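You operate a simulated robot arm through the tools that you are given. There is no shell and no other tool.

The job below is to be done with a simulated robot arm. You get a single attempt, and the scene is never put back.

JOB
Top the orange cylinder up to its stamp.
Fine: from the lowest bank that reads above the stamp, that bank alone; limit 2 at the stamp, fill on slow; close the fill knob and the bank after.

The check looks at the end state, three seconds after you hand in, the way a careful person would. Anything else that was tipped, shoved, dropped, spilled or broken makes it a failure.

ROBOT AND FRAMES
A 6-joint arm with a two-finger parallel gripper, fixed in place. Base frame: the origin is on the floor under the middle of its stand, x ahead of it, y to its left, z up. Lengths are in m, angles in degrees, forces in N, time in s.
With the tool pointing down near the work surface it reaches from about 0.1 to 0.76 m from the base axis. Its first joint turns from -115.0 to 115.0 degrees. Payload 3.43 kg.
The tool frame sits at the grasp point between the pads (the TCP): z along the fingers, y along the line on which they close. The tips reach 0.034 m beyond it. The gripper opens to 0.128 m. The fingers are 0.024 m wide and 0.012 m thick; the gripper's body (0.048 by 0.13 m) begins 0.096 m behind the TCP.
Orientation is told as [roll, pitch, yaw] about the base's x, y, z axes, in that order, counted from this pose: with the fingers straight down and closing along the base's y, the tool's x points along the base's -x, its y along +y and its z along -z.

CONTROLS
- The arm moves only by the tool step_arm. Its argument "steps" is a list of rows, each an object (a shift or turn left out is 0, a gripper value left out holds the last) with "rotation": the turn, a rotation vector about the tool's x, y, z in degrees, a list of three; "offset": the shift along the tool's x, y, z in cm, a list of three; "jaw": the finger opening in cm, from 0 to 12.8. In form: [{"rotation": [wx, wy, wz], "offset": [dx, dy, dz], "jaw": jaw}, ...]. A call has 1 to 20 rows; each row shifts and turns the commanded pose from where the row before left it, along the tool's axes as they then stand. Each row takes 0.2 s and may step no farther than 0.05 m and 8.6 degrees from the row before; otherwise, or with a gripper value out of range, the whole call is refused. A pose out of reach is approached as far as the arm can. The call stops where the force on the tool passes 60 N (or 10 N more than at its start, if that is more) or the arm is blocked; 0.2 s more then pass. The fingers move at their own pace (about 0.108 m/s each) and stop on an object; they squeeze with about 32 N. The grip force told is the motor's: it shows also when the fingers shut on nothing. Time passes only in rows, and 0.2 s behind the last, so rows that do not move let the fingers close. It gives the time, the measured TCP pose, the force on the tool (base axes), the opening and the grip force at its end, in the units of the frame above (readings bear some noise), with the torque about the TCP (base axes, N m) and any sound that the robot's microphone picked up.
- Cameras (640 x 400 px; columns grow to the right, rows downward): "scene" is fixed at [0.0511, 0.5001, 1.5927]; the picture's right is [-0.15, -0.99, 0.00], its down [-0.45, 0.07, -0.89] and it looks along [0.88, -0.13, -0.46] (base axes); focal length 214 px, centre (320, 200). "wrist" rides on the gripper at [0.076, -0.011, -0.16] in the tool frame; the picture's right is [0.15, 0.99, 0.00], its down [-0.88, 0.13, -0.46] and it looks along [-0.45, 0.07, 0.89] (tool axes); focal length 234 px, centre (320, 200). There is no depth. A picture from a camera that has moved, and an enlarged one, comes with that camera's place and axes in the base frame and with its lens.
- capture(camera): a new picture of that camera. No time passes.
- raise_lower(by): moves the trunk up (or, below 0, down) by that many m; the arm rides with it, the base frame stays. It gives what a move gives, with no picture.
- close_up(camera, box): a new picture of the part [left, top, right, bottom] of that camera's present view, enlarged. No time passes.
- close_job(): hands the job in; it is judged then, once.

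Places have to be worked out from the pictures, the camera data and where the tool is seen. Open the gripper and draw the arm clear of the work before you hand the job in, unless the task says otherwise.

The tools are called after "Call:" as name(argument=value, ...) on one line, values as JSON. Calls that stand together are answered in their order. step_arm: Moves the arm, as the interface text tells. Its arguments: {"type":"object","properties":{"steps":{"type":"array","items":{"type":"object","properties":{"rotation":{"type":"array","items":{"type":"number"}},"offset":{"type":"array","items":{"type":"number"}},"jaw":{"type":"number"}}}}},"required":["steps"]} The other tools are called the same way: raise_lower (by) moves the trunk up or down; capture (camera) takes a picture; close_up (camera, box) takes an enlarged picture of a part of a camera's view; close_job () hands the job in.

At the start:

```text
clock: 0.0
position: [0.2921, 0.3643, 1.5133]
ee_rot: [0.0, 0.0, -0.1]
force: [-0.2, -0.5, -0.4]
wrist_torque: [-0.01, 0.01, -0.01]
grip_width: 0.1281
gripper_force: 0.0
trunk travel left (down, up): [-0.725, 0.065]
```

scene: 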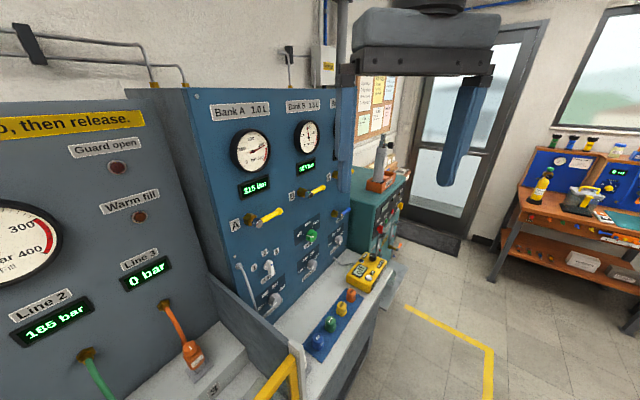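
wrist: 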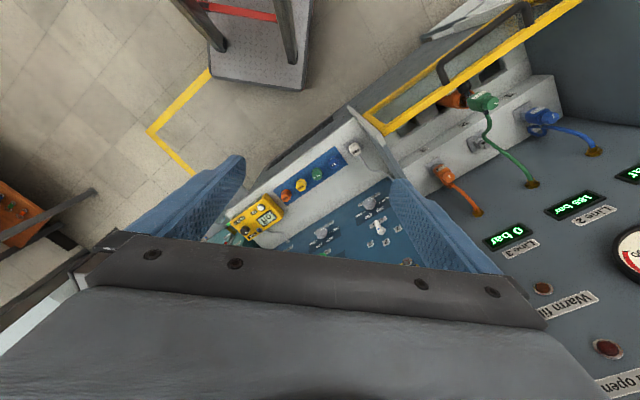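

I start by looking at the panel in detail with close-ups of the scene camera before moving anything.

Call:
close_up(camera="scene", box=[180, 80, 360, 200])

Call:
close_up(camera="scene", box=[220, 180, 400, 300])

Call:
close_up(camera="scene", box=[0, 90, 220, 400])

Call:
close_up(camera="scene", box=[150, 250, 420, 400])

Call:
close_up(camera="wrist", box=[200, 100, 520, 300])

```text
3.33 times, centred on (270, 140) of scene
camera zoom: at [0.0511, 0.5001, 1.5927], right [-0.15, -0.99, 0.0], down [-0.45, 0.07, -0.89], along [0.88, -0.13, -0.46], focal length 715 px, centre (487, 400)
```

zoom: 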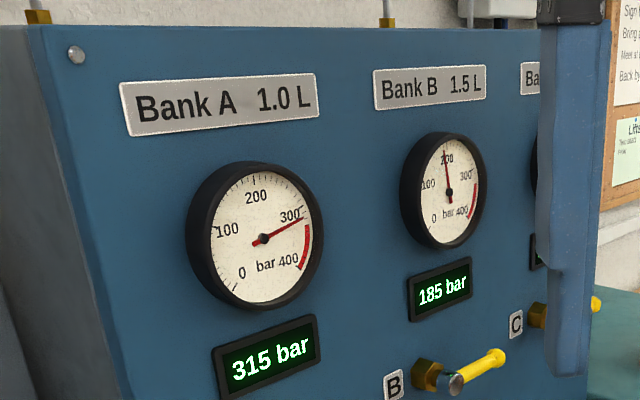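

```text
3.33 times, centred on (310, 240) of scene
camera zoom: at [0.0511, 0.5001, 1.5927], right [-0.15, -0.99, 0.0], down [-0.45, 0.07, -0.89], along [0.88, -0.13, -0.46], focal length 715 px, centre (353, 67)
```

zoom: 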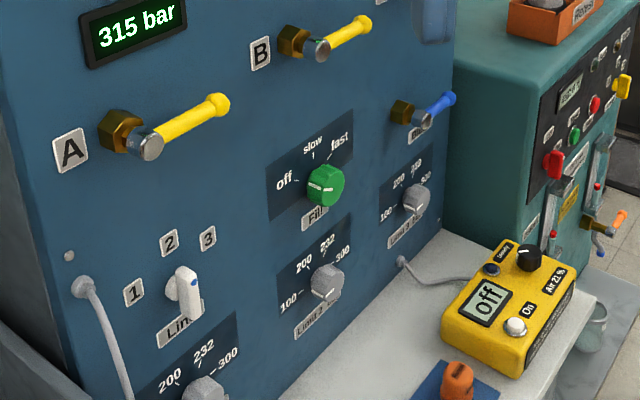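

```text
1.29 times, centred on (110, 245) of scene
camera zoom: at [0.0511, 0.5001, 1.5927], right [-0.15, -0.99, 0.0], down [-0.45, 0.07, -0.89], along [0.88, -0.13, -0.46], focal length 277 px, centre (591, 142)
```

zoom: 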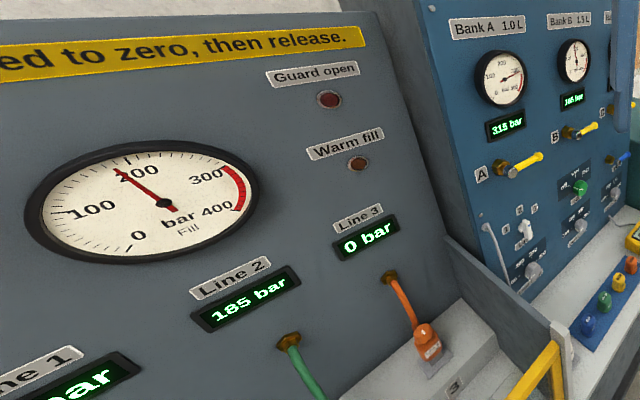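

```text
2.37 times, centred on (285, 325) of scene
camera zoom: at [0.0511, 0.5001, 1.5927], right [-0.15, -0.99, 0.0], down [-0.45, 0.07, -0.89], along [0.88, -0.13, -0.46], focal length 508 px, centre (403, -96)
```

zoom: 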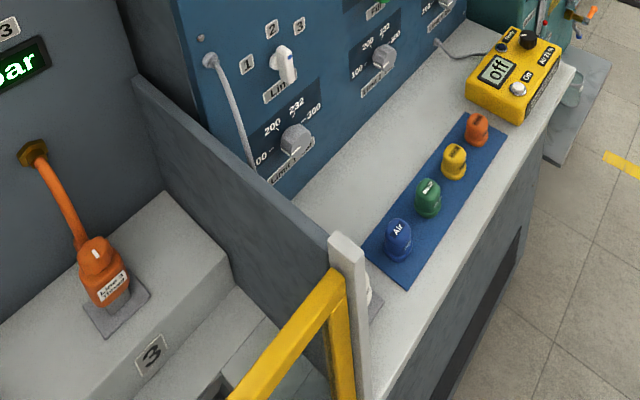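

```text
2.00 times, centred on (360, 200) of wrist
camera zoom: at [0.2175, 0.3518, 1.6734], right [-0.15, 0.99, 0.0], down [0.88, 0.13, 0.46], along [0.45, 0.07, -0.89], focal length 468 px, centre (240, 200)
```

zoom: 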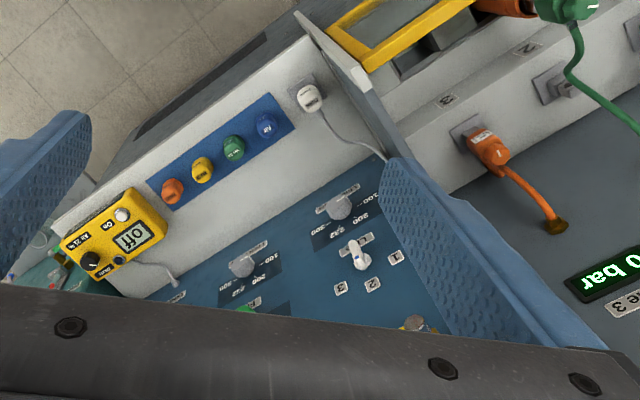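

I estimate from triangulating the two views that the analyzer is near (0.73, 0.21, 0.87) and the fill knob near (0.71, 0.43, 1.09). I need to see the cylinders and the line 2 stations next, so I enlarge those parts of the wrist view.

Call:
close_up(camera="wrist", box=[400, 0, 640, 150])

Call:
close_up(camera="wrist", box=[280, 140, 440, 260])

Call:
close_up(camera="scene", box=[500, 130, 640, 240])

Call:
close_up(camera="scene", box=[330, 60, 430, 260])

```text
2.67 times, centred on (520, 75) of wrist
camera zoom: at [0.2175, 0.3518, 1.6734], right [-0.15, 0.99, 0.0], down [0.88, 0.13, 0.46], along [0.45, 0.07, -0.89], focal length 624 px, centre (-213, 533)
```

zoom: 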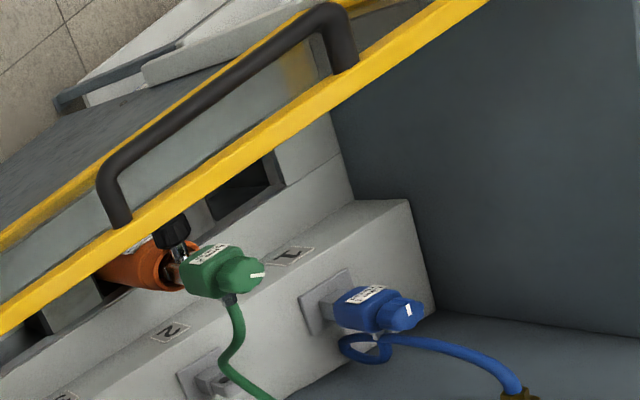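

```text
3.33 times, centred on (360, 200) of wrist
camera zoom: at [0.2175, 0.3518, 1.6734], right [-0.15, 0.99, 0.0], down [0.88, 0.13, 0.46], along [0.45, 0.07, -0.89], focal length 781 px, centre (187, 200)
```

zoom: 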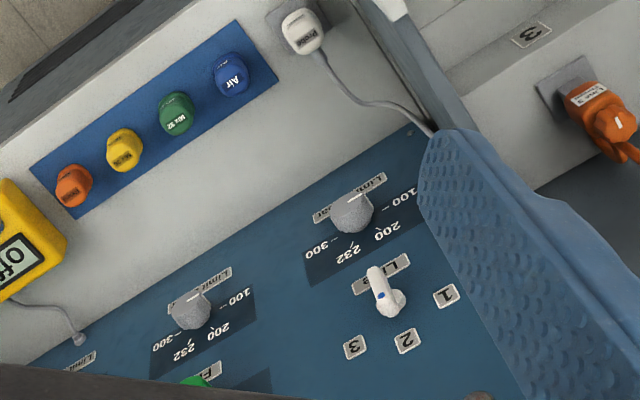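

```text
3.64 times, centred on (570, 185) of scene
camera zoom: at [0.0511, 0.5001, 1.5927], right [-0.15, -0.99, 0.0], down [-0.45, 0.07, -0.89], along [0.88, -0.13, -0.46], focal length 780 px, centre (-589, 254)
```

zoom: 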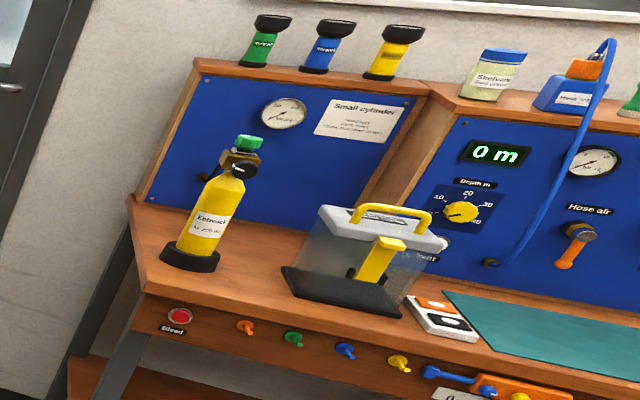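

```text
2.00 times, centred on (380, 160) of scene
camera zoom: at [0.0511, 0.5001, 1.5927], right [-0.15, -0.99, 0.0], down [-0.45, 0.07, -0.89], along [0.88, -0.13, -0.46], focal length 429 px, centre (200, 280)
```

zoom: 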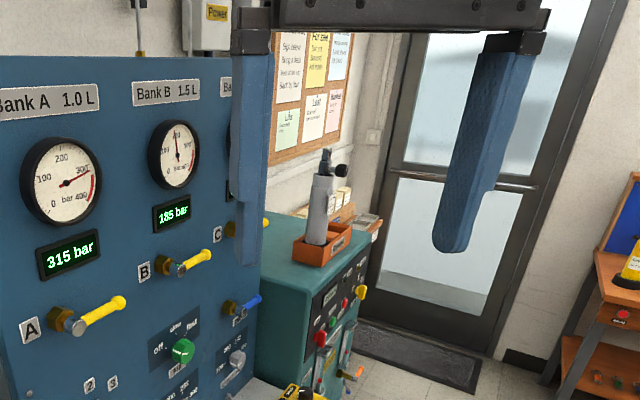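

The orange cylinder appears to be on line 2 (green connector), behind the guard. I turn the tool about 28° toward the panel and tilt it up so that the wrist camera sees the panel.

Call:
step_arm(steps=[{"rotation": [0, 0, -7]}, {"rotation": [0, 0, -7]}, {"rotation": [0, 0, -7]}, {"rotation": [0, 0, -7]}, {"rotation": [0, -8, 0]}, {"rotation": [0, -8, 0]}, {"rotation": [0, -8, 0]}, {"rotation": [0, -8, 0]}, {"rotation": [0, -8, 0]}])

Call:
capture(camera="wrist")

Call:
capture(camera="scene")

```text
clock: 2.0
position: [0.2957, 0.3711, 1.5144]
ee_rot: [-0.2, -40.0, 28.0]
force: [0.3, 0.6, -0.1]
wrist_torque: [0.0, 0.02, -0.01]
grip_width: 0.1281
gripper_force: 0.0
out of reach, approached as far as the arm can: row 9
trunk travel left (down, up): [-0.725, 0.065]
```

```text
taken
camera wrist: at [0.1595, 0.284, 1.5883], right [-0.56, 0.82, -0.09], down [0.28, 0.29, 0.92], along [0.78, 0.49, -0.39], focal length 234 px, centre (320, 200)
```

wrist: 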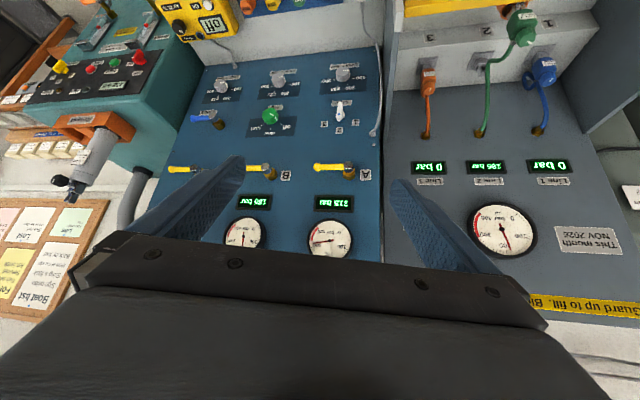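

```text
taken
```

scene: 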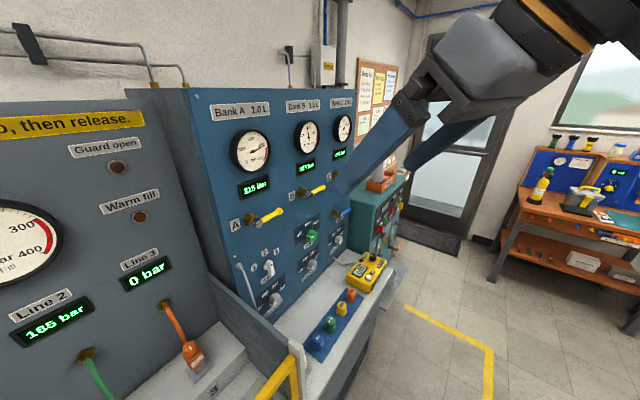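

The wrist view now shows the whole station. I enlarge the signs, labels and displays.

Call:
close_up(camera="wrist", box=[190, 55, 390, 180])

Call:
close_up(camera="wrist", box=[160, 150, 390, 260])

Call:
close_up(camera="wrist", box=[390, 0, 640, 160])

Call:
close_up(camera="wrist", box=[400, 150, 640, 320])

Call:
close_up(camera="scene", box=[270, 80, 400, 190])

Call:
close_up(camera="wrist", box=[0, 180, 120, 340])

Call:
close_up(camera="wrist", box=[130, 0, 330, 110])

```text
3.20 times, centred on (290, 118) of wrist
camera zoom: at [0.1595, 0.284, 1.5883], right [-0.56, 0.82, -0.09], down [0.28, 0.29, 0.92], along [0.78, 0.49, -0.39], focal length 749 px, centre (416, 464)
```

zoom: 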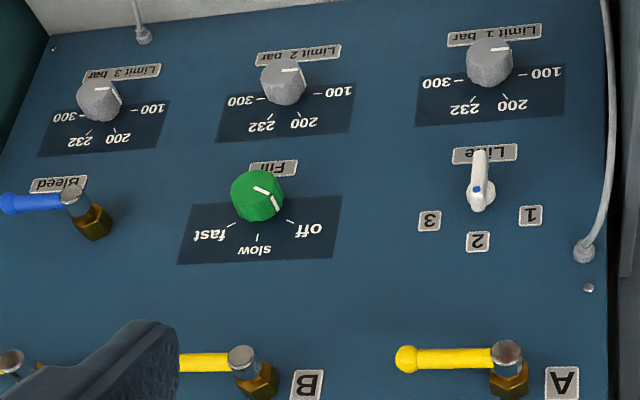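

```text
2.78 times, centred on (275, 205) of wrist
camera zoom: at [0.1595, 0.284, 1.5883], right [-0.56, 0.82, -0.09], down [0.28, 0.29, 0.92], along [0.78, 0.49, -0.39], focal length 652 px, centre (445, 186)
```

zoom: 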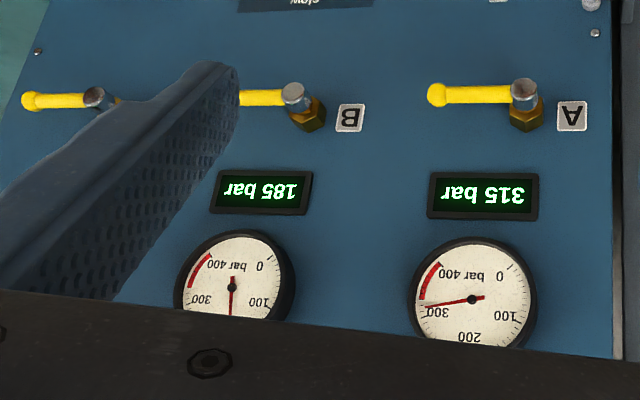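

```text
2.50 times, centred on (515, 80) of wrist
camera zoom: at [0.1595, 0.284, 1.5883], right [-0.56, 0.82, -0.09], down [0.28, 0.29, 0.92], along [0.78, 0.49, -0.39], focal length 585 px, centre (-168, 500)
```

zoom: 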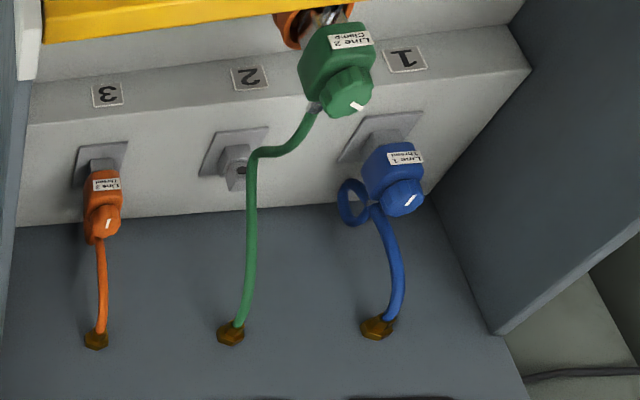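

```text
2.35 times, centred on (520, 235) of wrist
camera zoom: at [0.1595, 0.284, 1.5883], right [-0.56, 0.82, -0.09], down [0.28, 0.29, 0.92], along [0.78, 0.49, -0.39], focal length 551 px, centre (-151, 118)
```

zoom: 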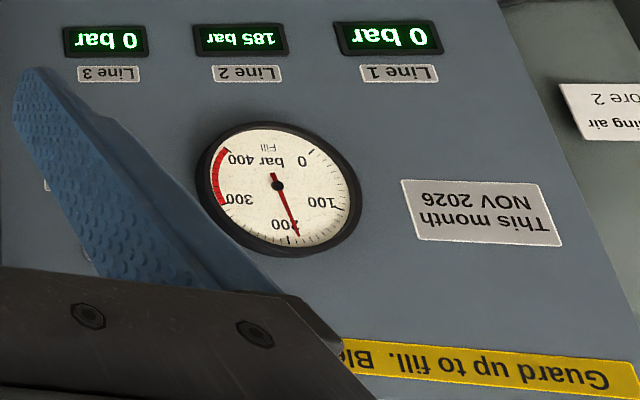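

```text
3.64 times, centred on (335, 135) of scene
camera zoom: at [0.0511, 0.5001, 1.5927], right [-0.15, -0.99, 0.0], down [-0.45, 0.07, -0.89], along [0.88, -0.13, -0.46], focal length 780 px, centre (266, 436)
```

zoom: 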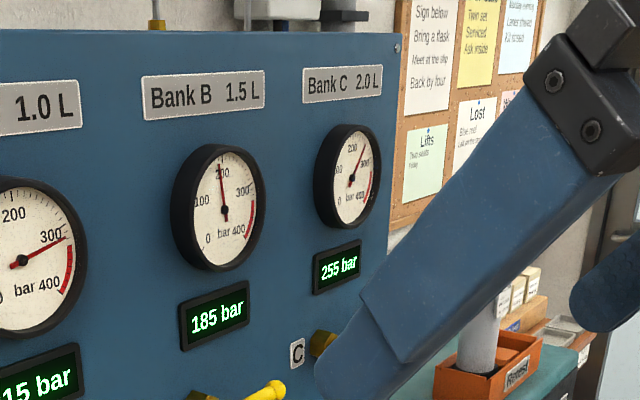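

```text
2.50 times, centred on (60, 260) of wrist
camera zoom: at [0.1595, 0.284, 1.5883], right [-0.56, 0.82, -0.09], down [0.28, 0.29, 0.92], along [0.78, 0.49, -0.39], focal length 585 px, centre (970, 50)
```

zoom: 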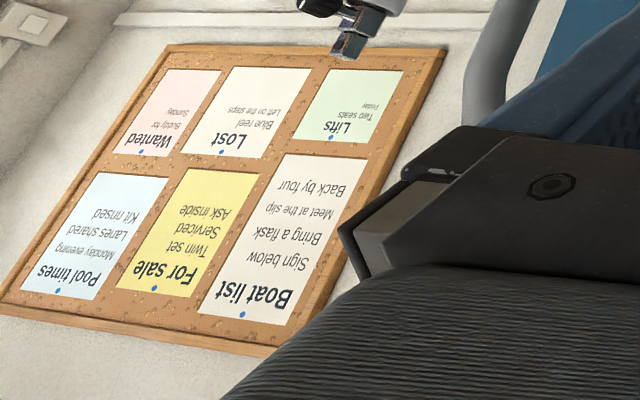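

```text
3.20 times, centred on (230, 55) of wrist
camera zoom: at [0.1595, 0.284, 1.5883], right [-0.56, 0.82, -0.09], down [0.28, 0.29, 0.92], along [0.78, 0.49, -0.39], focal length 749 px, centre (608, 664)
```

zoom: 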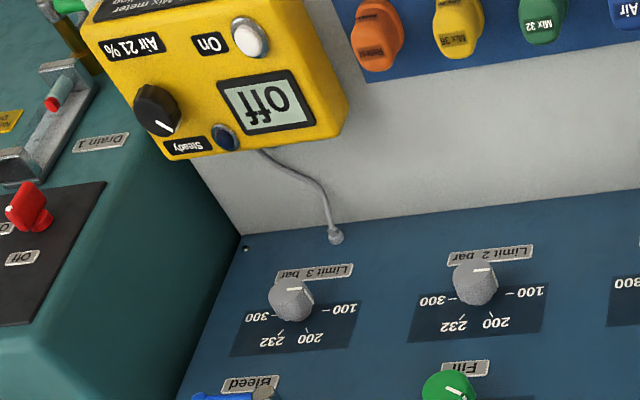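

Bank C reads 255, B reads 185 and A reads 315, so which bank to use depends on the stamp. I swing the wrist camera left toward the orange cylinder to read its stamp.

Call:
step_arm(steps=[{"rotation": [-5.14, 0, -6.13]}, {"rotation": [-5.14, 0, -6.13]}, {"rotation": [-5.14, 0, -6.13]}, {"rotation": [-5.14, 0, -6.13]}, {"rotation": [-5.14, 0, -6.13]}, {"rotation": [-5.14, 0, -6.13]}])

Call:
capture(camera="wrist")

Call:
capture(camera="scene")

```text
clock: 3.4
position: [0.3033, 0.3869, 1.5188]
ee_rot: [0.1, -40.1, 76.1]
force: [0.3, 0.5, -0.4]
wrist_torque: [-0.02, 0.0, 0.0]
grip_width: 0.1279
gripper_force: 0.1
out of reach, approached as far as the arm can: row 1, 2
trunk travel left (down, up): [-0.725, 0.065]
```

```text
taken
camera wrist: at [0.2767, 0.2258, 1.5925], right [-0.99, 0.13, -0.09], down [-0.04, 0.4, 0.92], along [0.16, 0.91, -0.39], focal length 234 px, centre (320, 200)
```

wrist: 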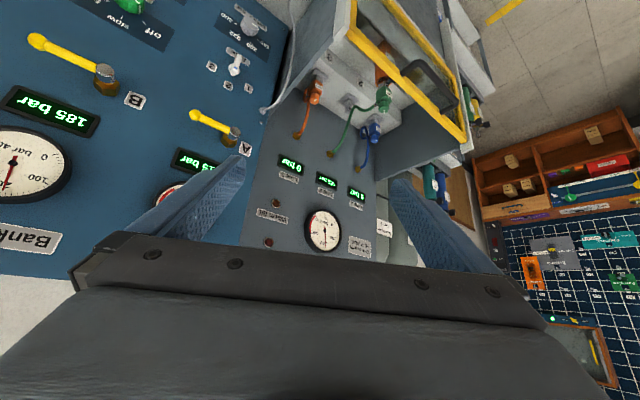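

```text
taken
```

scene: 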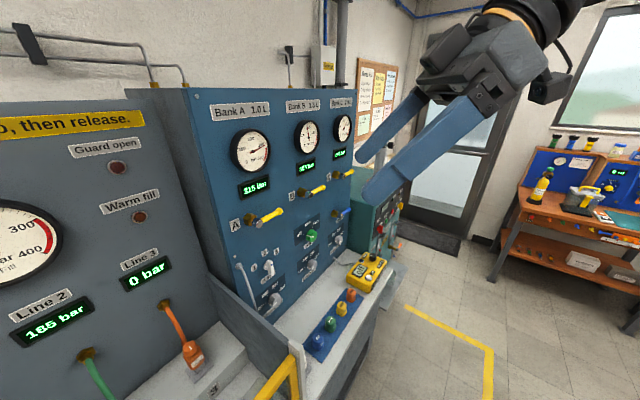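

I enlarge the guard/cylinder area in this view.

Call:
close_up(camera="wrist", box=[260, 0, 500, 150])

Call:
close_up(camera="wrist", box=[240, 130, 400, 260])

Call:
close_up(camera="wrist", box=[460, 100, 640, 390])

```text
2.67 times, centred on (380, 75) of wrist
camera zoom: at [0.2767, 0.2258, 1.5925], right [-0.99, 0.13, -0.09], down [-0.04, 0.4, 0.92], along [0.16, 0.91, -0.39], focal length 624 px, centre (160, 533)
```

zoom: 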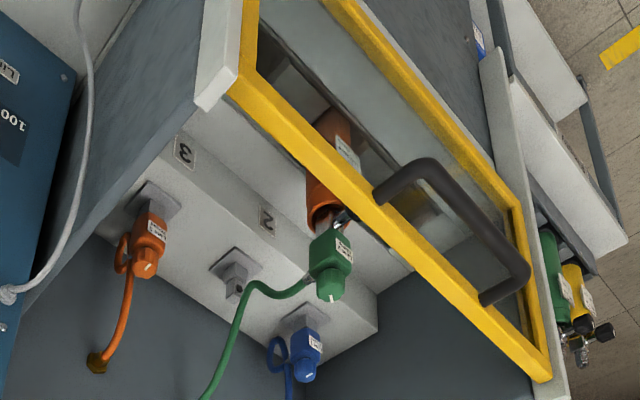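

```text
3.08 times, centred on (320, 195) of wrist
camera zoom: at [0.2767, 0.2258, 1.5925], right [-0.99, 0.13, -0.09], down [-0.04, 0.4, 0.92], along [0.16, 0.91, -0.39], focal length 720 px, centre (320, 215)
```

zoom: 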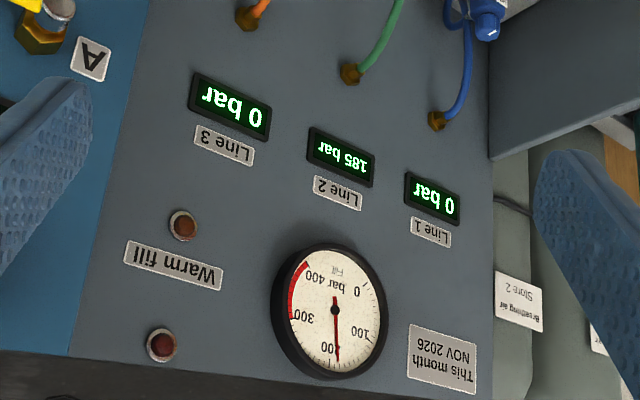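

```text
1.38 times, centred on (550, 245) of wrist
camera zoom: at [0.2767, 0.2258, 1.5925], right [-0.99, 0.13, -0.09], down [-0.04, 0.4, 0.92], along [0.16, 0.91, -0.39], focal length 323 px, centre (3, 138)
```

zoom: 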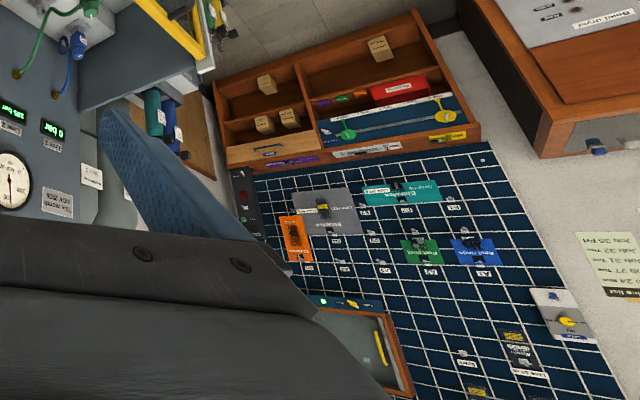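

Both panels face the robot with an inward normal at about 45° yaw, 0.83 m from the base axis, and the guard plane sits about 0.24 m in front of that. I turn the tool to yaw 45°, shift left in front of the guard and lower the trunk to read the label.

Call:
step_arm(steps=[{"rotation": [4.98, 0, 5.94]}, {"rotation": [4.98, 0, 5.94]}, {"rotation": [4.98, 0, 5.94]}, {"rotation": [4.98, 0, 5.94]}, {"offset": [0.65, 4.26, -0.55]}, {"offset": [0.65, 4.26, -0.55]}, {"offset": [0.65, 4.26, -0.55]}, {"offset": [0.65, 4.26, -0.55]}, {"offset": [0.65, 4.26, -0.55]}, {"offset": [0.65, 4.26, -0.55]}, {"offset": [0.65, 4.26, -0.55]}, {"offset": [0.65, 4.26, -0.55]}])

Call:
capture(camera="wrist")

```text
clock: 6.0
position: [0.0169, 0.5778, 1.5184]
ee_rot: [0.1, -40.0, 44.9]
force: [0.4, 0.7, -0.2]
wrist_torque: [0.01, 0.06, 0.05]
grip_width: 0.128
gripper_force: 0.0
trunk travel left (down, up): [-0.725, 0.065]
```

```text
taken
camera wrist: at [-0.0886, 0.4556, 1.5922], right [-0.78, 0.62, -0.09], down [0.18, 0.36, 0.92], along [0.6, 0.7, -0.39], focal length 234 px, centre (320, 200)
```

wrist: 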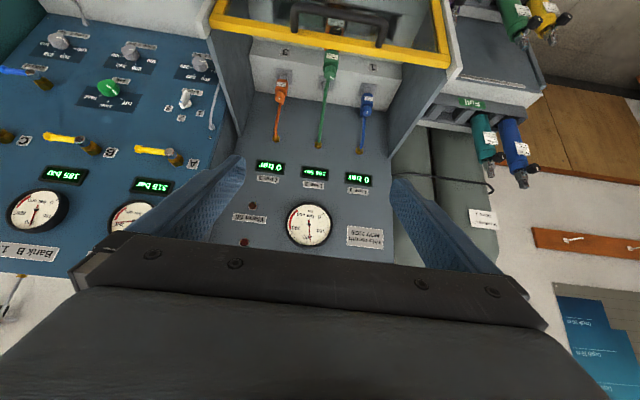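

The view is square on to the station. I lower the trunk by 0.3 m to look through the guard window.

Call:
raise_lower(by=-0.3)

Call:
capture(camera="wrist")

Call:
capture(camera="scene")

```text
clock: 9.0
position: [0.0225, 0.5797, 1.2182]
ee_rot: [0.0, -39.9, 44.9]
force: [1.5, 0.2, 0.0]
wrist_torque: [0.0, 0.01, -0.02]
grip_width: 0.1281
gripper_force: 0.1
trunk travel left (down, up): [-0.425, 0.365]
```

```text
taken
camera wrist: at [-0.0816, 0.4564, 1.2929], right [-0.78, 0.62, -0.09], down [0.18, 0.36, 0.92], along [0.6, 0.7, -0.39], focal length 234 px, centre (320, 200)
```

wrist: 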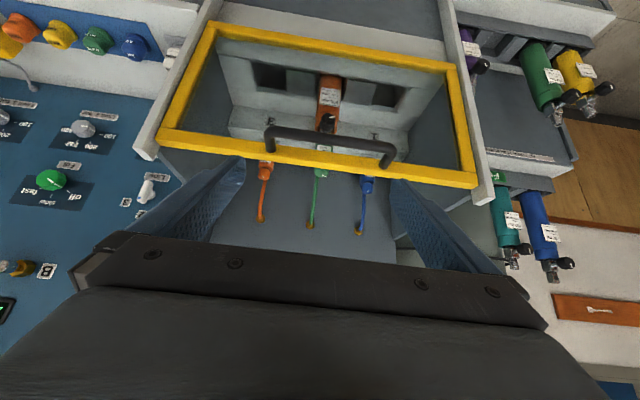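

```text
taken
```

scene: 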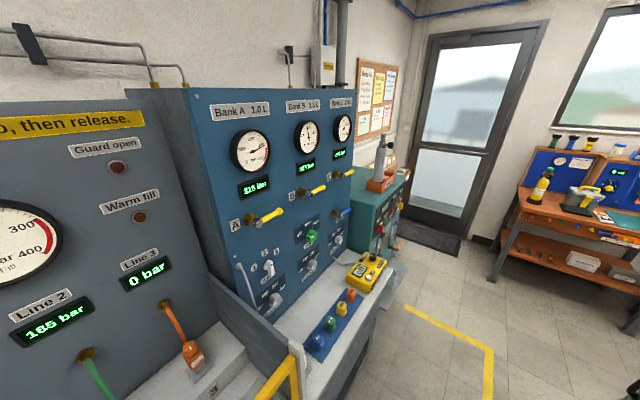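

The orange cylinder's label is visible through the window; I enlarge it.

Call:
close_up(camera="wrist", box=[305, 65, 355, 125])

Call:
close_up(camera="wrist", box=[130, 10, 490, 240])

Call:
close_up(camera="wrist", box=[0, 60, 200, 300])

```text
6.67 times, centred on (330, 95) of wrist
camera zoom: at [-0.0816, 0.4564, 1.2929], right [-0.78, 0.62, -0.09], down [0.18, 0.36, 0.92], along [0.6, 0.7, -0.39], focal length 1561 px, centre (253, 900)
```

zoom: 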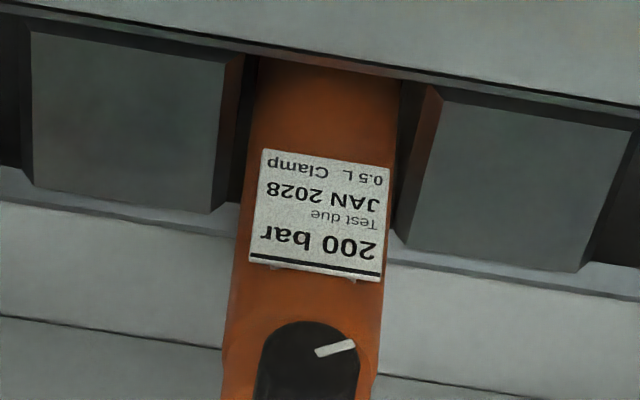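

```text
1.74 times, centred on (310, 125) of wrist
camera zoom: at [-0.0816, 0.4564, 1.2929], right [-0.78, 0.62, -0.09], down [0.18, 0.36, 0.92], along [0.6, 0.7, -0.39], focal length 407 px, centre (337, 330)
```

zoom: 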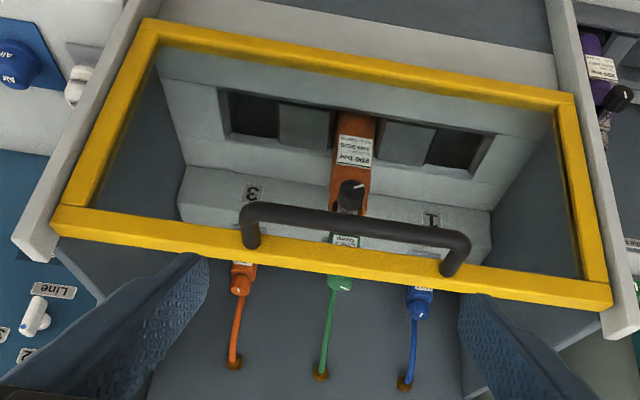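

```text
1.67 times, centred on (100, 180) of wrist
camera zoom: at [-0.0816, 0.4564, 1.2929], right [-0.78, 0.62, -0.09], down [0.18, 0.36, 0.92], along [0.6, 0.7, -0.39], focal length 390 px, centre (687, 233)
```

zoom: 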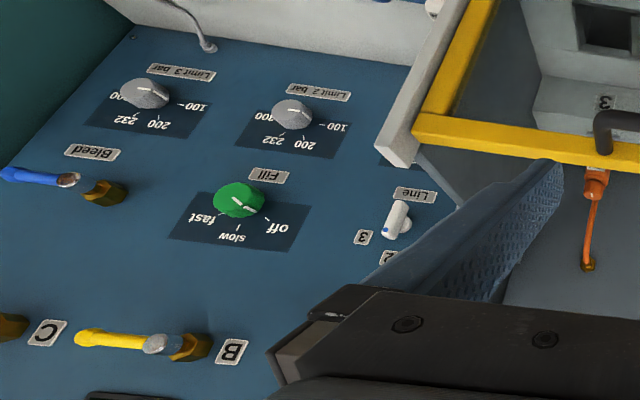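

The stamp is 200 bar (0.5 L, in date), so bank C (255) is the one to use, and limit 2 goes to 200. The guard is up and its lamp is dark. I move in front of the blue panel, keeping back from it, to inspect the knobs.

Call:
step_arm(steps=[{"offset": [0, -4.9, 0]}, {"offset": [0, -4.9, 0]}, {"offset": [0, -4.9, 0]}, {"offset": [0, -4.9, 0]}, {"offset": [0, -4.9, 0]}, {"offset": [0, -4.9, 0]}, {"offset": [0, -4.9, 0]}, {"offset": [0, -4.9, 0]}, {"offset": [0, -4.9, 0]}, {"offset": [0, -4.9, 0]}, {"offset": [0, -4.9, 0]}, {"offset": [0, -4.9, 0]}, {"rotation": [0, -7, 0]}, {"rotation": [0, -7, 0]}, {"rotation": [0, -6, 0]}])

Call:
capture(camera="wrist")

Call:
capture(camera="scene")

```text
clock: 12.2
position: [0.5209, 0.337, 1.2758]
ee_rot: [0.1, -60.0, 44.8]
force: [-0.4, 0.1, 0.2]
wrist_torque: [-0.02, -0.02, 0.0]
grip_width: 0.1278
gripper_force: 0.0
out of reach, approached as far as the arm can: row 5, 6, 7, 8, 9, 10, 11, 13, 14, 15
trunk travel left (down, up): [-0.425, 0.365]
```

```text
taken
camera wrist: at [0.4054, 0.2048, 1.2916], right [-0.75, 0.65, -0.13], down [-0.06, 0.12, 0.99], along [0.66, 0.75, -0.05], focal length 234 px, centre (320, 200)
```

wrist: 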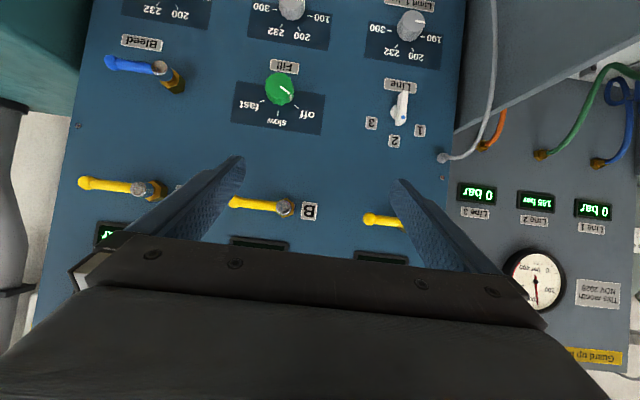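

```text
taken
```

scene: 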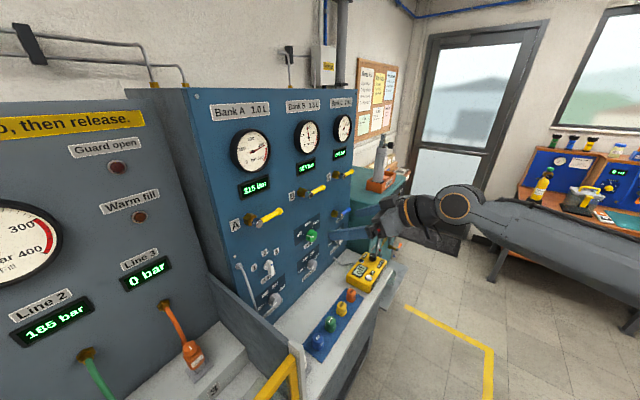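

I now zoom in on the knobs, line selector and valves.

Call:
close_up(camera="wrist", box=[220, 60, 340, 140])

Call:
close_up(camera="wrist", box=[350, 0, 450, 160])

Call:
close_up(camera="wrist", box=[230, 0, 350, 60])

Call:
close_up(camera="wrist", box=[60, 20, 220, 250])

Call:
close_up(camera="wrist", box=[450, 150, 640, 370])

```text
5.00 times, centred on (280, 100) of wrist
camera zoom: at [0.4054, 0.2048, 1.2916], right [-0.75, 0.65, -0.13], down [-0.06, 0.12, 0.99], along [0.66, 0.75, -0.05], focal length 1171 px, centre (520, 700)
```

zoom: 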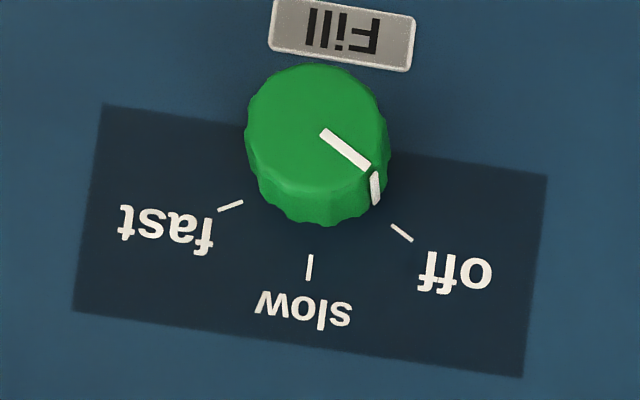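

```text
2.50 times, centred on (400, 80) of wrist
camera zoom: at [0.4054, 0.2048, 1.2916], right [-0.75, 0.65, -0.13], down [-0.06, 0.12, 0.99], along [0.66, 0.75, -0.05], focal length 585 px, centre (120, 500)
```

zoom: 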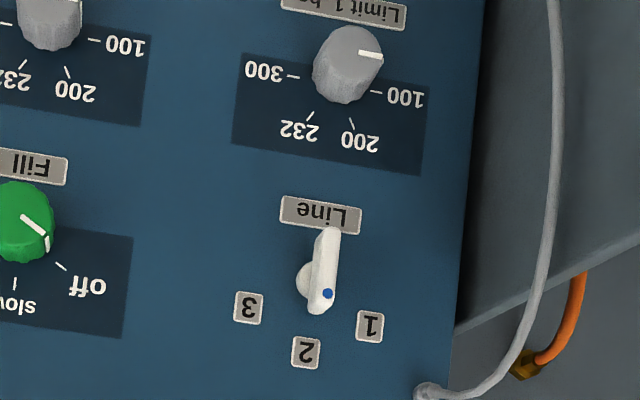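

```text
5.33 times, centred on (290, 30) of wrist
camera zoom: at [0.4054, 0.2048, 1.2916], right [-0.75, 0.65, -0.13], down [-0.06, 0.12, 0.99], along [0.66, 0.75, -0.05], focal length 1249 px, centre (480, 1107)
```

zoom: 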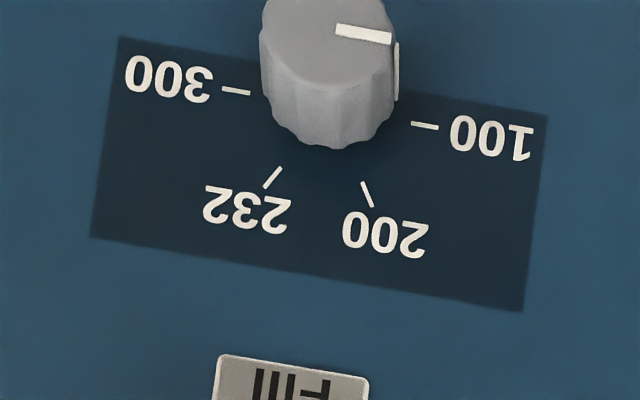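

```text
1.74 times, centred on (140, 135) of wrist
camera zoom: at [0.4054, 0.2048, 1.2916], right [-0.75, 0.65, -0.13], down [-0.06, 0.12, 0.99], along [0.66, 0.75, -0.05], focal length 407 px, centre (633, 313)
```

zoom: 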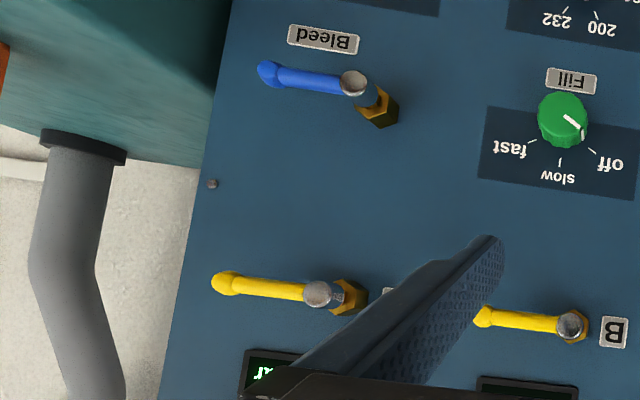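

```text
1.82 times, centred on (545, 260) of wrist
camera zoom: at [0.4054, 0.2048, 1.2916], right [-0.75, 0.65, -0.13], down [-0.06, 0.12, 0.99], along [0.66, 0.75, -0.05], focal length 426 px, centre (-89, 91)
```

zoom: 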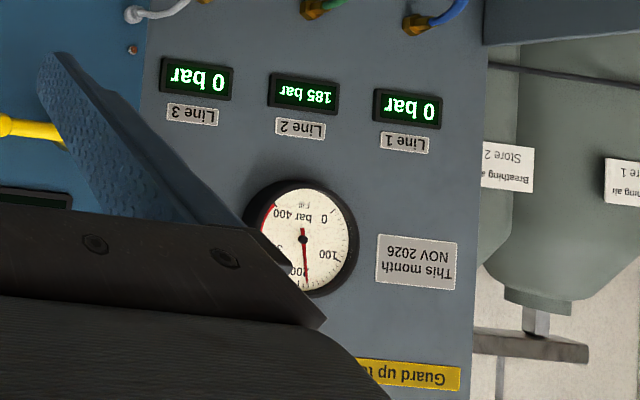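

The line selector's dot points at 2 and the fill knob is at off. Limit 2 is at 100, and its knob is at about e=0.206, z=0.951, where e runs rightward along the panel. Bank C's lever is horizontal (closed), with its pivot near e=0.378, z=1.29. Because the last move fell short of its commanded pose, I make a small test move to see how commands are referenced.

Call:
step_arm(steps=[{"offset": [0, -1, 0]}, {"offset": [0, -1, 0]}])

```text
clock: 12.8
position: [0.5348, 0.3239, 1.2766]
ee_rot: [0.0, -60.0, 45.0]
force: [-0.4, 0.5, -0.7]
wrist_torque: [0.01, 0.02, 0.01]
grip_width: 0.1279
gripper_force: 0.2
trunk travel left (down, up): [-0.425, 0.365]
```

Commands start from the actual pose. Now I level the tool to horizontal (pitch -90) and start rolling it so the camera goes above the tool.

Call:
step_arm(steps=[{"rotation": [0, -7.5, 0]}, {"rotation": [0, -7.5, 0]}, {"rotation": [0, -7.5, 0]}, {"rotation": [0, -7.5, 0]}])

Call:
capture(camera="scene")

```text
clock: 13.8
position: [0.5611, 0.3473, 1.2768]
ee_rot: [1.8, -86.0, 44.5]
force: [0.6, 0.1, 0.3]
wrist_torque: [-0.02, 0.02, 0.01]
grip_width: 0.1282
gripper_force: 0.1
out of reach, approached as far as the arm can: row 1, 2, 3, 4
trunk travel left (down, up): [-0.425, 0.365]
```

```text
taken
```

scene: 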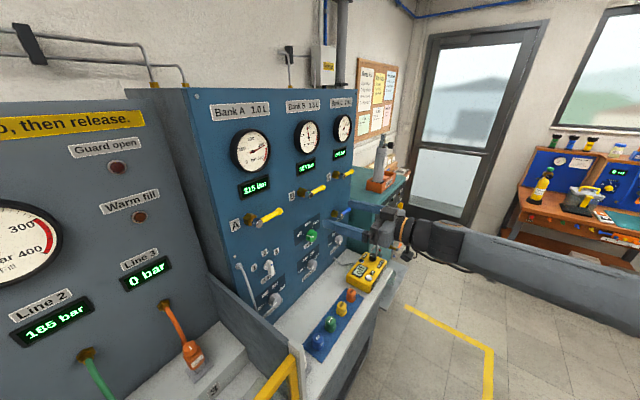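

The tool is nearly horizontal at about 0.64 m along the panel normal. I roll about the tool axis in the positive direction and watch for joint limits.

Call:
step_arm(steps=[{"rotation": [0, 0, 8.5]}, {"rotation": [0, 0, 8.5]}, {"rotation": [0, 0, 8.5]}, {"rotation": [0, 0, 8.5]}, {"rotation": [0, 0, 8.5]}, {"rotation": [0, 0, 8.5]}, {"rotation": [0, 0, 8.5]}, {"rotation": [0, 0, 8.5]}, {"rotation": [0, 0, 8.5]}, {"rotation": [0, 0, 8.5]}])

Call:
capture(camera="wrist")

```text
clock: 16.0
position: [0.562, 0.3457, 1.2774]
ee_rot: [86.1, -4.7, -43.3]
force: [-0.4, -0.2, -1.1]
wrist_torque: [0.0, -0.01, 0.02]
grip_width: 0.1283
gripper_force: 0.0
trunk travel left (down, up): [-0.425, 0.365]
```

```text
taken
camera wrist: at [0.3971, 0.2808, 1.2727], right [-0.12, 0.21, 0.97], down [0.32, -0.92, 0.23], along [0.94, 0.34, 0.04], focal length 234 px, centre (320, 200)
```

wrist: 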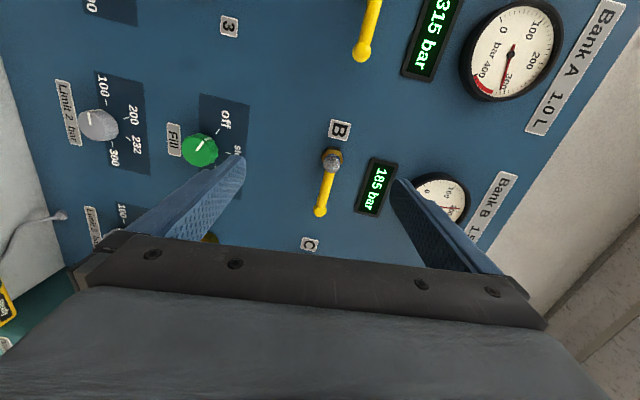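

The roll works. I continue to about 150° so the camera sits above the tool, then check the view.

Call:
step_arm(steps=[{"rotation": [0, 0, 8.5]}, {"rotation": [0, 0, 8.5]}, {"rotation": [0, 0, 8.5]}, {"rotation": [0, 0, 8.5]}, {"rotation": [0, 0, 8.5]}, {"rotation": [0, 0, 8.5]}, {"rotation": [0, 0, 8.5]}, {"rotation": [0, 0, 5.5]}])

Call:
capture(camera="wrist")

Call:
capture(camera="scene")

```text
clock: 17.8
position: [0.5612, 0.3466, 1.2778]
ee_rot: [82.0, 60.0, -50.6]
force: [0.8, 0.2, 0.0]
wrist_torque: [0.0, 0.03, -0.01]
grip_width: 0.1279
gripper_force: 0.1
trunk travel left (down, up): [-0.425, 0.365]
```

```text
taken
camera wrist: at [0.4205, 0.266, 1.3499], right [0.6, -0.51, 0.62], down [0.05, -0.74, -0.67], along [0.8, 0.43, -0.42], focal length 234 px, centre (320, 200)
```

wrist: 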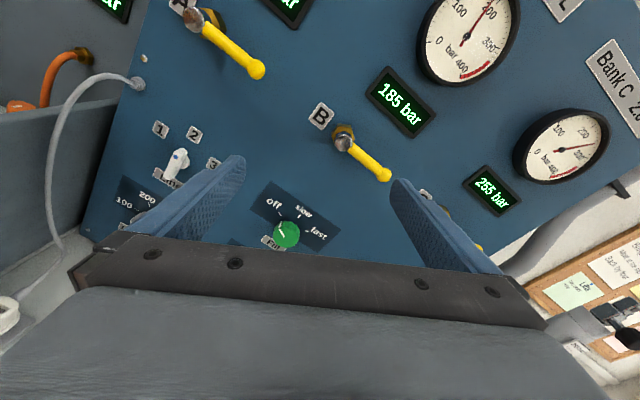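

```text
taken
```

scene: 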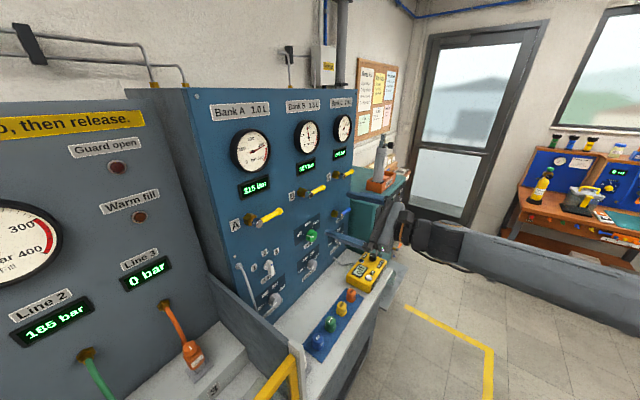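

The camera is now above the tool. I correct the tool axis to point square at the panel, shift right to the Limit 2 column and narrow the jaws to 7 cm.

Call:
step_arm(steps=[{"rotation": [-3.14, 2.8, 0], "jaw": 7}, {"offset": [-1.35, 2.34, 0], "jaw": 7}, {"offset": [-1.35, 2.34, 0], "jaw": 7}])

Call:
raise_lower(by=-0.2)

Call:
capture(camera="wrist")

Call:
capture(camera="scene")

```text
clock: 18.6
position: [0.5998, 0.3093, 1.2785]
ee_rot: [90.2, 60.2, -44.8]
force: [0.2, 0.3, 0.2]
wrist_torque: [-0.03, -0.04, -0.02]
grip_width: 0.07
gripper_force: 0.1
trunk travel left (down, up): [-0.425, 0.365]
```

```text
clock: 20.8
position: [0.6366, 0.309, 1.0777]
ee_rot: [90.1, 60.1, -44.9]
force: [-0.8, 0.6, -0.1]
wrist_torque: [0.01, -0.01, 0.0]
grip_width: 0.0699
gripper_force: 0.0
trunk travel left (down, up): [-0.225, 0.565]
```

```text
taken
camera wrist: at [0.4906, 0.2282, 1.1389], right [0.55, -0.55, 0.62], down [0.07, -0.71, -0.7], along [0.83, 0.43, -0.36], focal length 234 px, centre (320, 200)
```

wrist: 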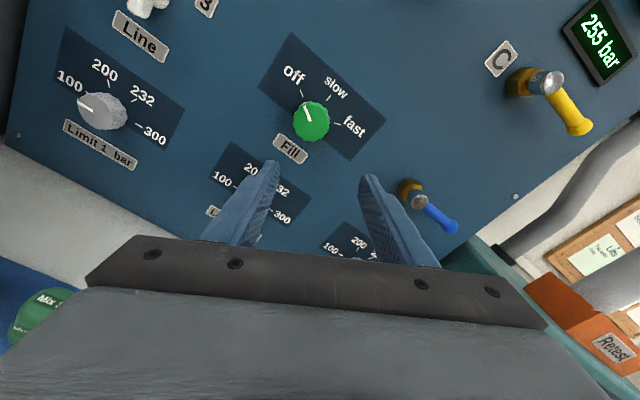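

```text
taken
```

scene: 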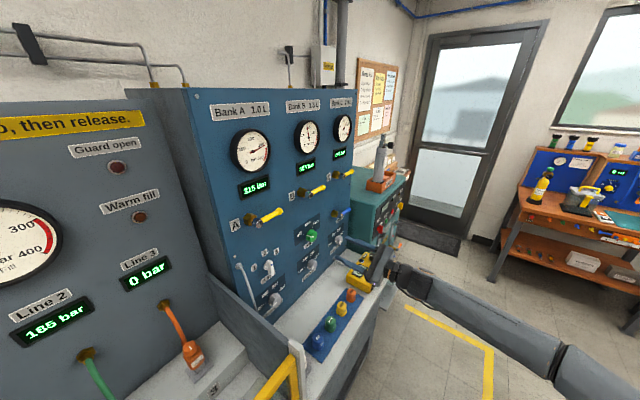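

The trunk move also shifted the tool about 3.7 cm in x, which I did not expect. I check that nothing was touched.

Call:
close_up(camera="scene", box=[290, 200, 450, 340])

Call:
step_arm(steps=[{"jaw": 7}])

```text
2.86 times, centred on (370, 270) of scene
camera zoom: at [0.0511, 0.5001, 1.5927], right [-0.15, -0.99, 0.0], down [-0.45, 0.07, -0.89], along [0.88, -0.13, -0.46], focal length 613 px, centre (177, 0)
```

zoom: 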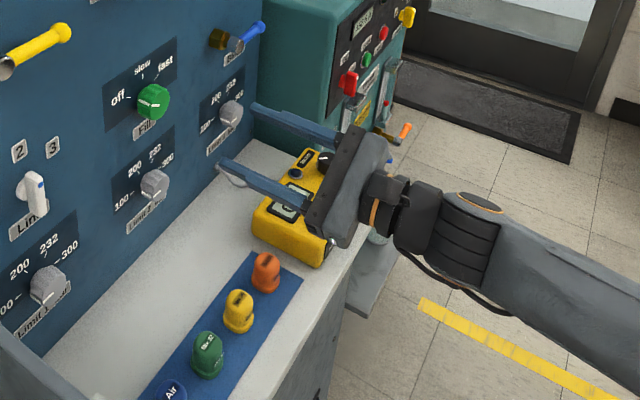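

```text
clock: 21.2
position: [0.6365, 0.309, 1.0776]
ee_rot: [90.1, 60.2, -44.8]
force: [1.2, 0.4, 0.7]
wrist_torque: [0.01, -0.01, 0.0]
grip_width: 0.0703
gripper_force: 0.0
trunk travel left (down, up): [-0.225, 0.565]
```

Nothing was touched; the analyzer sits where it was. I lower the tool with the arm to the Limit 2 knob height (z≈0.951, e≈0.206), staying back at n≈0.67.

Call:
step_arm(steps=[{"offset": [-3.23, -2.85, 0]}, {"offset": [-3.23, -2.85, 0]}, {"offset": [-3.22, -2.85, 0]}])

Call:
capture(camera="wrist")

Call:
close_up(camera="scene", box=[270, 200, 430, 340])

```text
clock: 22.0
position: [0.6169, 0.3262, 0.9528]
ee_rot: [90.1, 60.0, -44.8]
force: [0.4, 0.7, -0.3]
wrist_torque: [0.0, 0.04, -0.01]
grip_width: 0.0701
gripper_force: 0.1
trunk travel left (down, up): [-0.225, 0.565]
```

```text
taken
camera wrist: at [0.4718, 0.245, 1.0137], right [0.55, -0.55, 0.62], down [0.07, -0.71, -0.7], along [0.83, 0.43, -0.36], focal length 234 px, centre (320, 200)
```

wrist: 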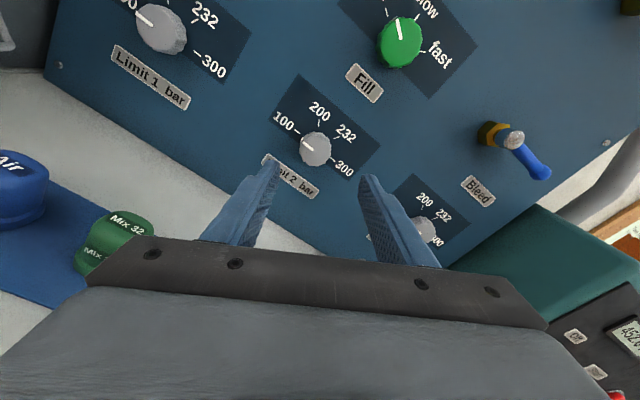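

```text
2.86 times, centred on (350, 270) of scene
camera zoom: at [0.0511, 0.5001, 1.5927], right [-0.15, -0.99, 0.0], down [-0.45, 0.07, -0.89], along [0.88, -0.13, -0.46], focal length 613 px, centre (234, 0)
```

zoom: 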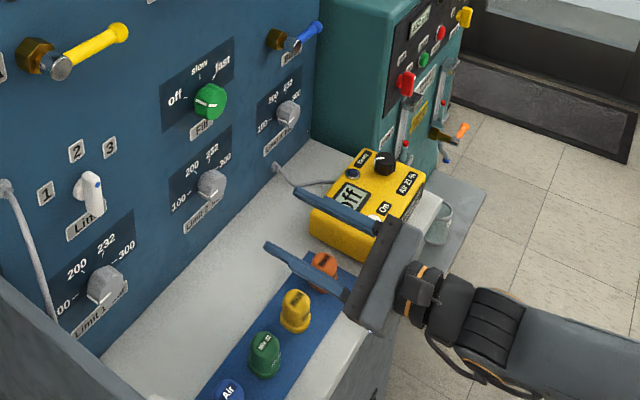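

I zoom in on the Limit 2 knob to refine its centre relative to the tool axis.

Call:
close_up(camera="wrist", box=[250, 80, 400, 200])

```text
3.33 times, centred on (325, 140) of wrist
camera zoom: at [0.4718, 0.245, 1.0137], right [0.55, -0.55, 0.62], down [0.07, -0.71, -0.7], along [0.83, 0.43, -0.36], focal length 781 px, centre (303, 400)
```

zoom: 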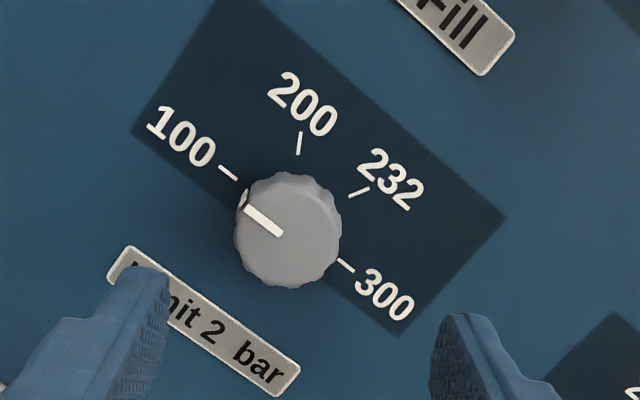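

The pointer is at 100 and the knob centre is at e≈0.206, z≈0.947, about 4 cm in diameter. I nudge 6 mm down and advance 9 cm toward it with the jaws open at 7 cm.

Call:
step_arm(steps=[{"offset": [-0.54, -0.26, 0]}, {"offset": [0, 0, 3]}, {"offset": [0, 0, 3]}, {"offset": [0, 0, 3]}])

Call:
capture(camera="wrist")

Call:
close_up(camera="scene", box=[270, 200, 430, 340])

```text
clock: 23.0
position: [0.6828, 0.3912, 0.9471]
ee_rot: [90.1, 60.2, -44.9]
force: [0.1, 0.7, 0.2]
wrist_torque: [-0.03, -0.01, 0.02]
grip_width: 0.0697
gripper_force: 0.0
trunk travel left (down, up): [-0.225, 0.565]
```

```text
taken
camera wrist: at [0.5368, 0.3108, 1.0066], right [0.55, -0.55, 0.62], down [0.07, -0.71, -0.7], along [0.83, 0.43, -0.36], focal length 234 px, centre (320, 200)
```

wrist: 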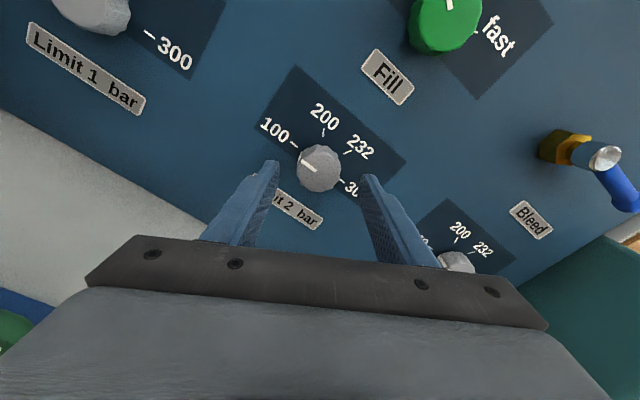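

```text
2.86 times, centred on (350, 270) of scene
camera zoom: at [0.0511, 0.5001, 1.5927], right [-0.15, -0.99, 0.0], down [-0.45, 0.07, -0.89], along [0.88, -0.13, -0.46], focal length 613 px, centre (234, 0)
```

zoom: 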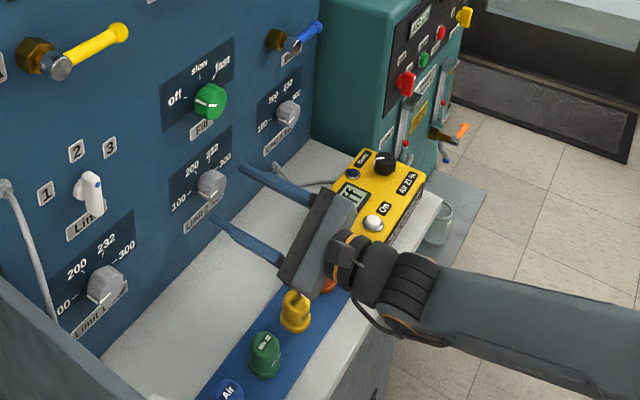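

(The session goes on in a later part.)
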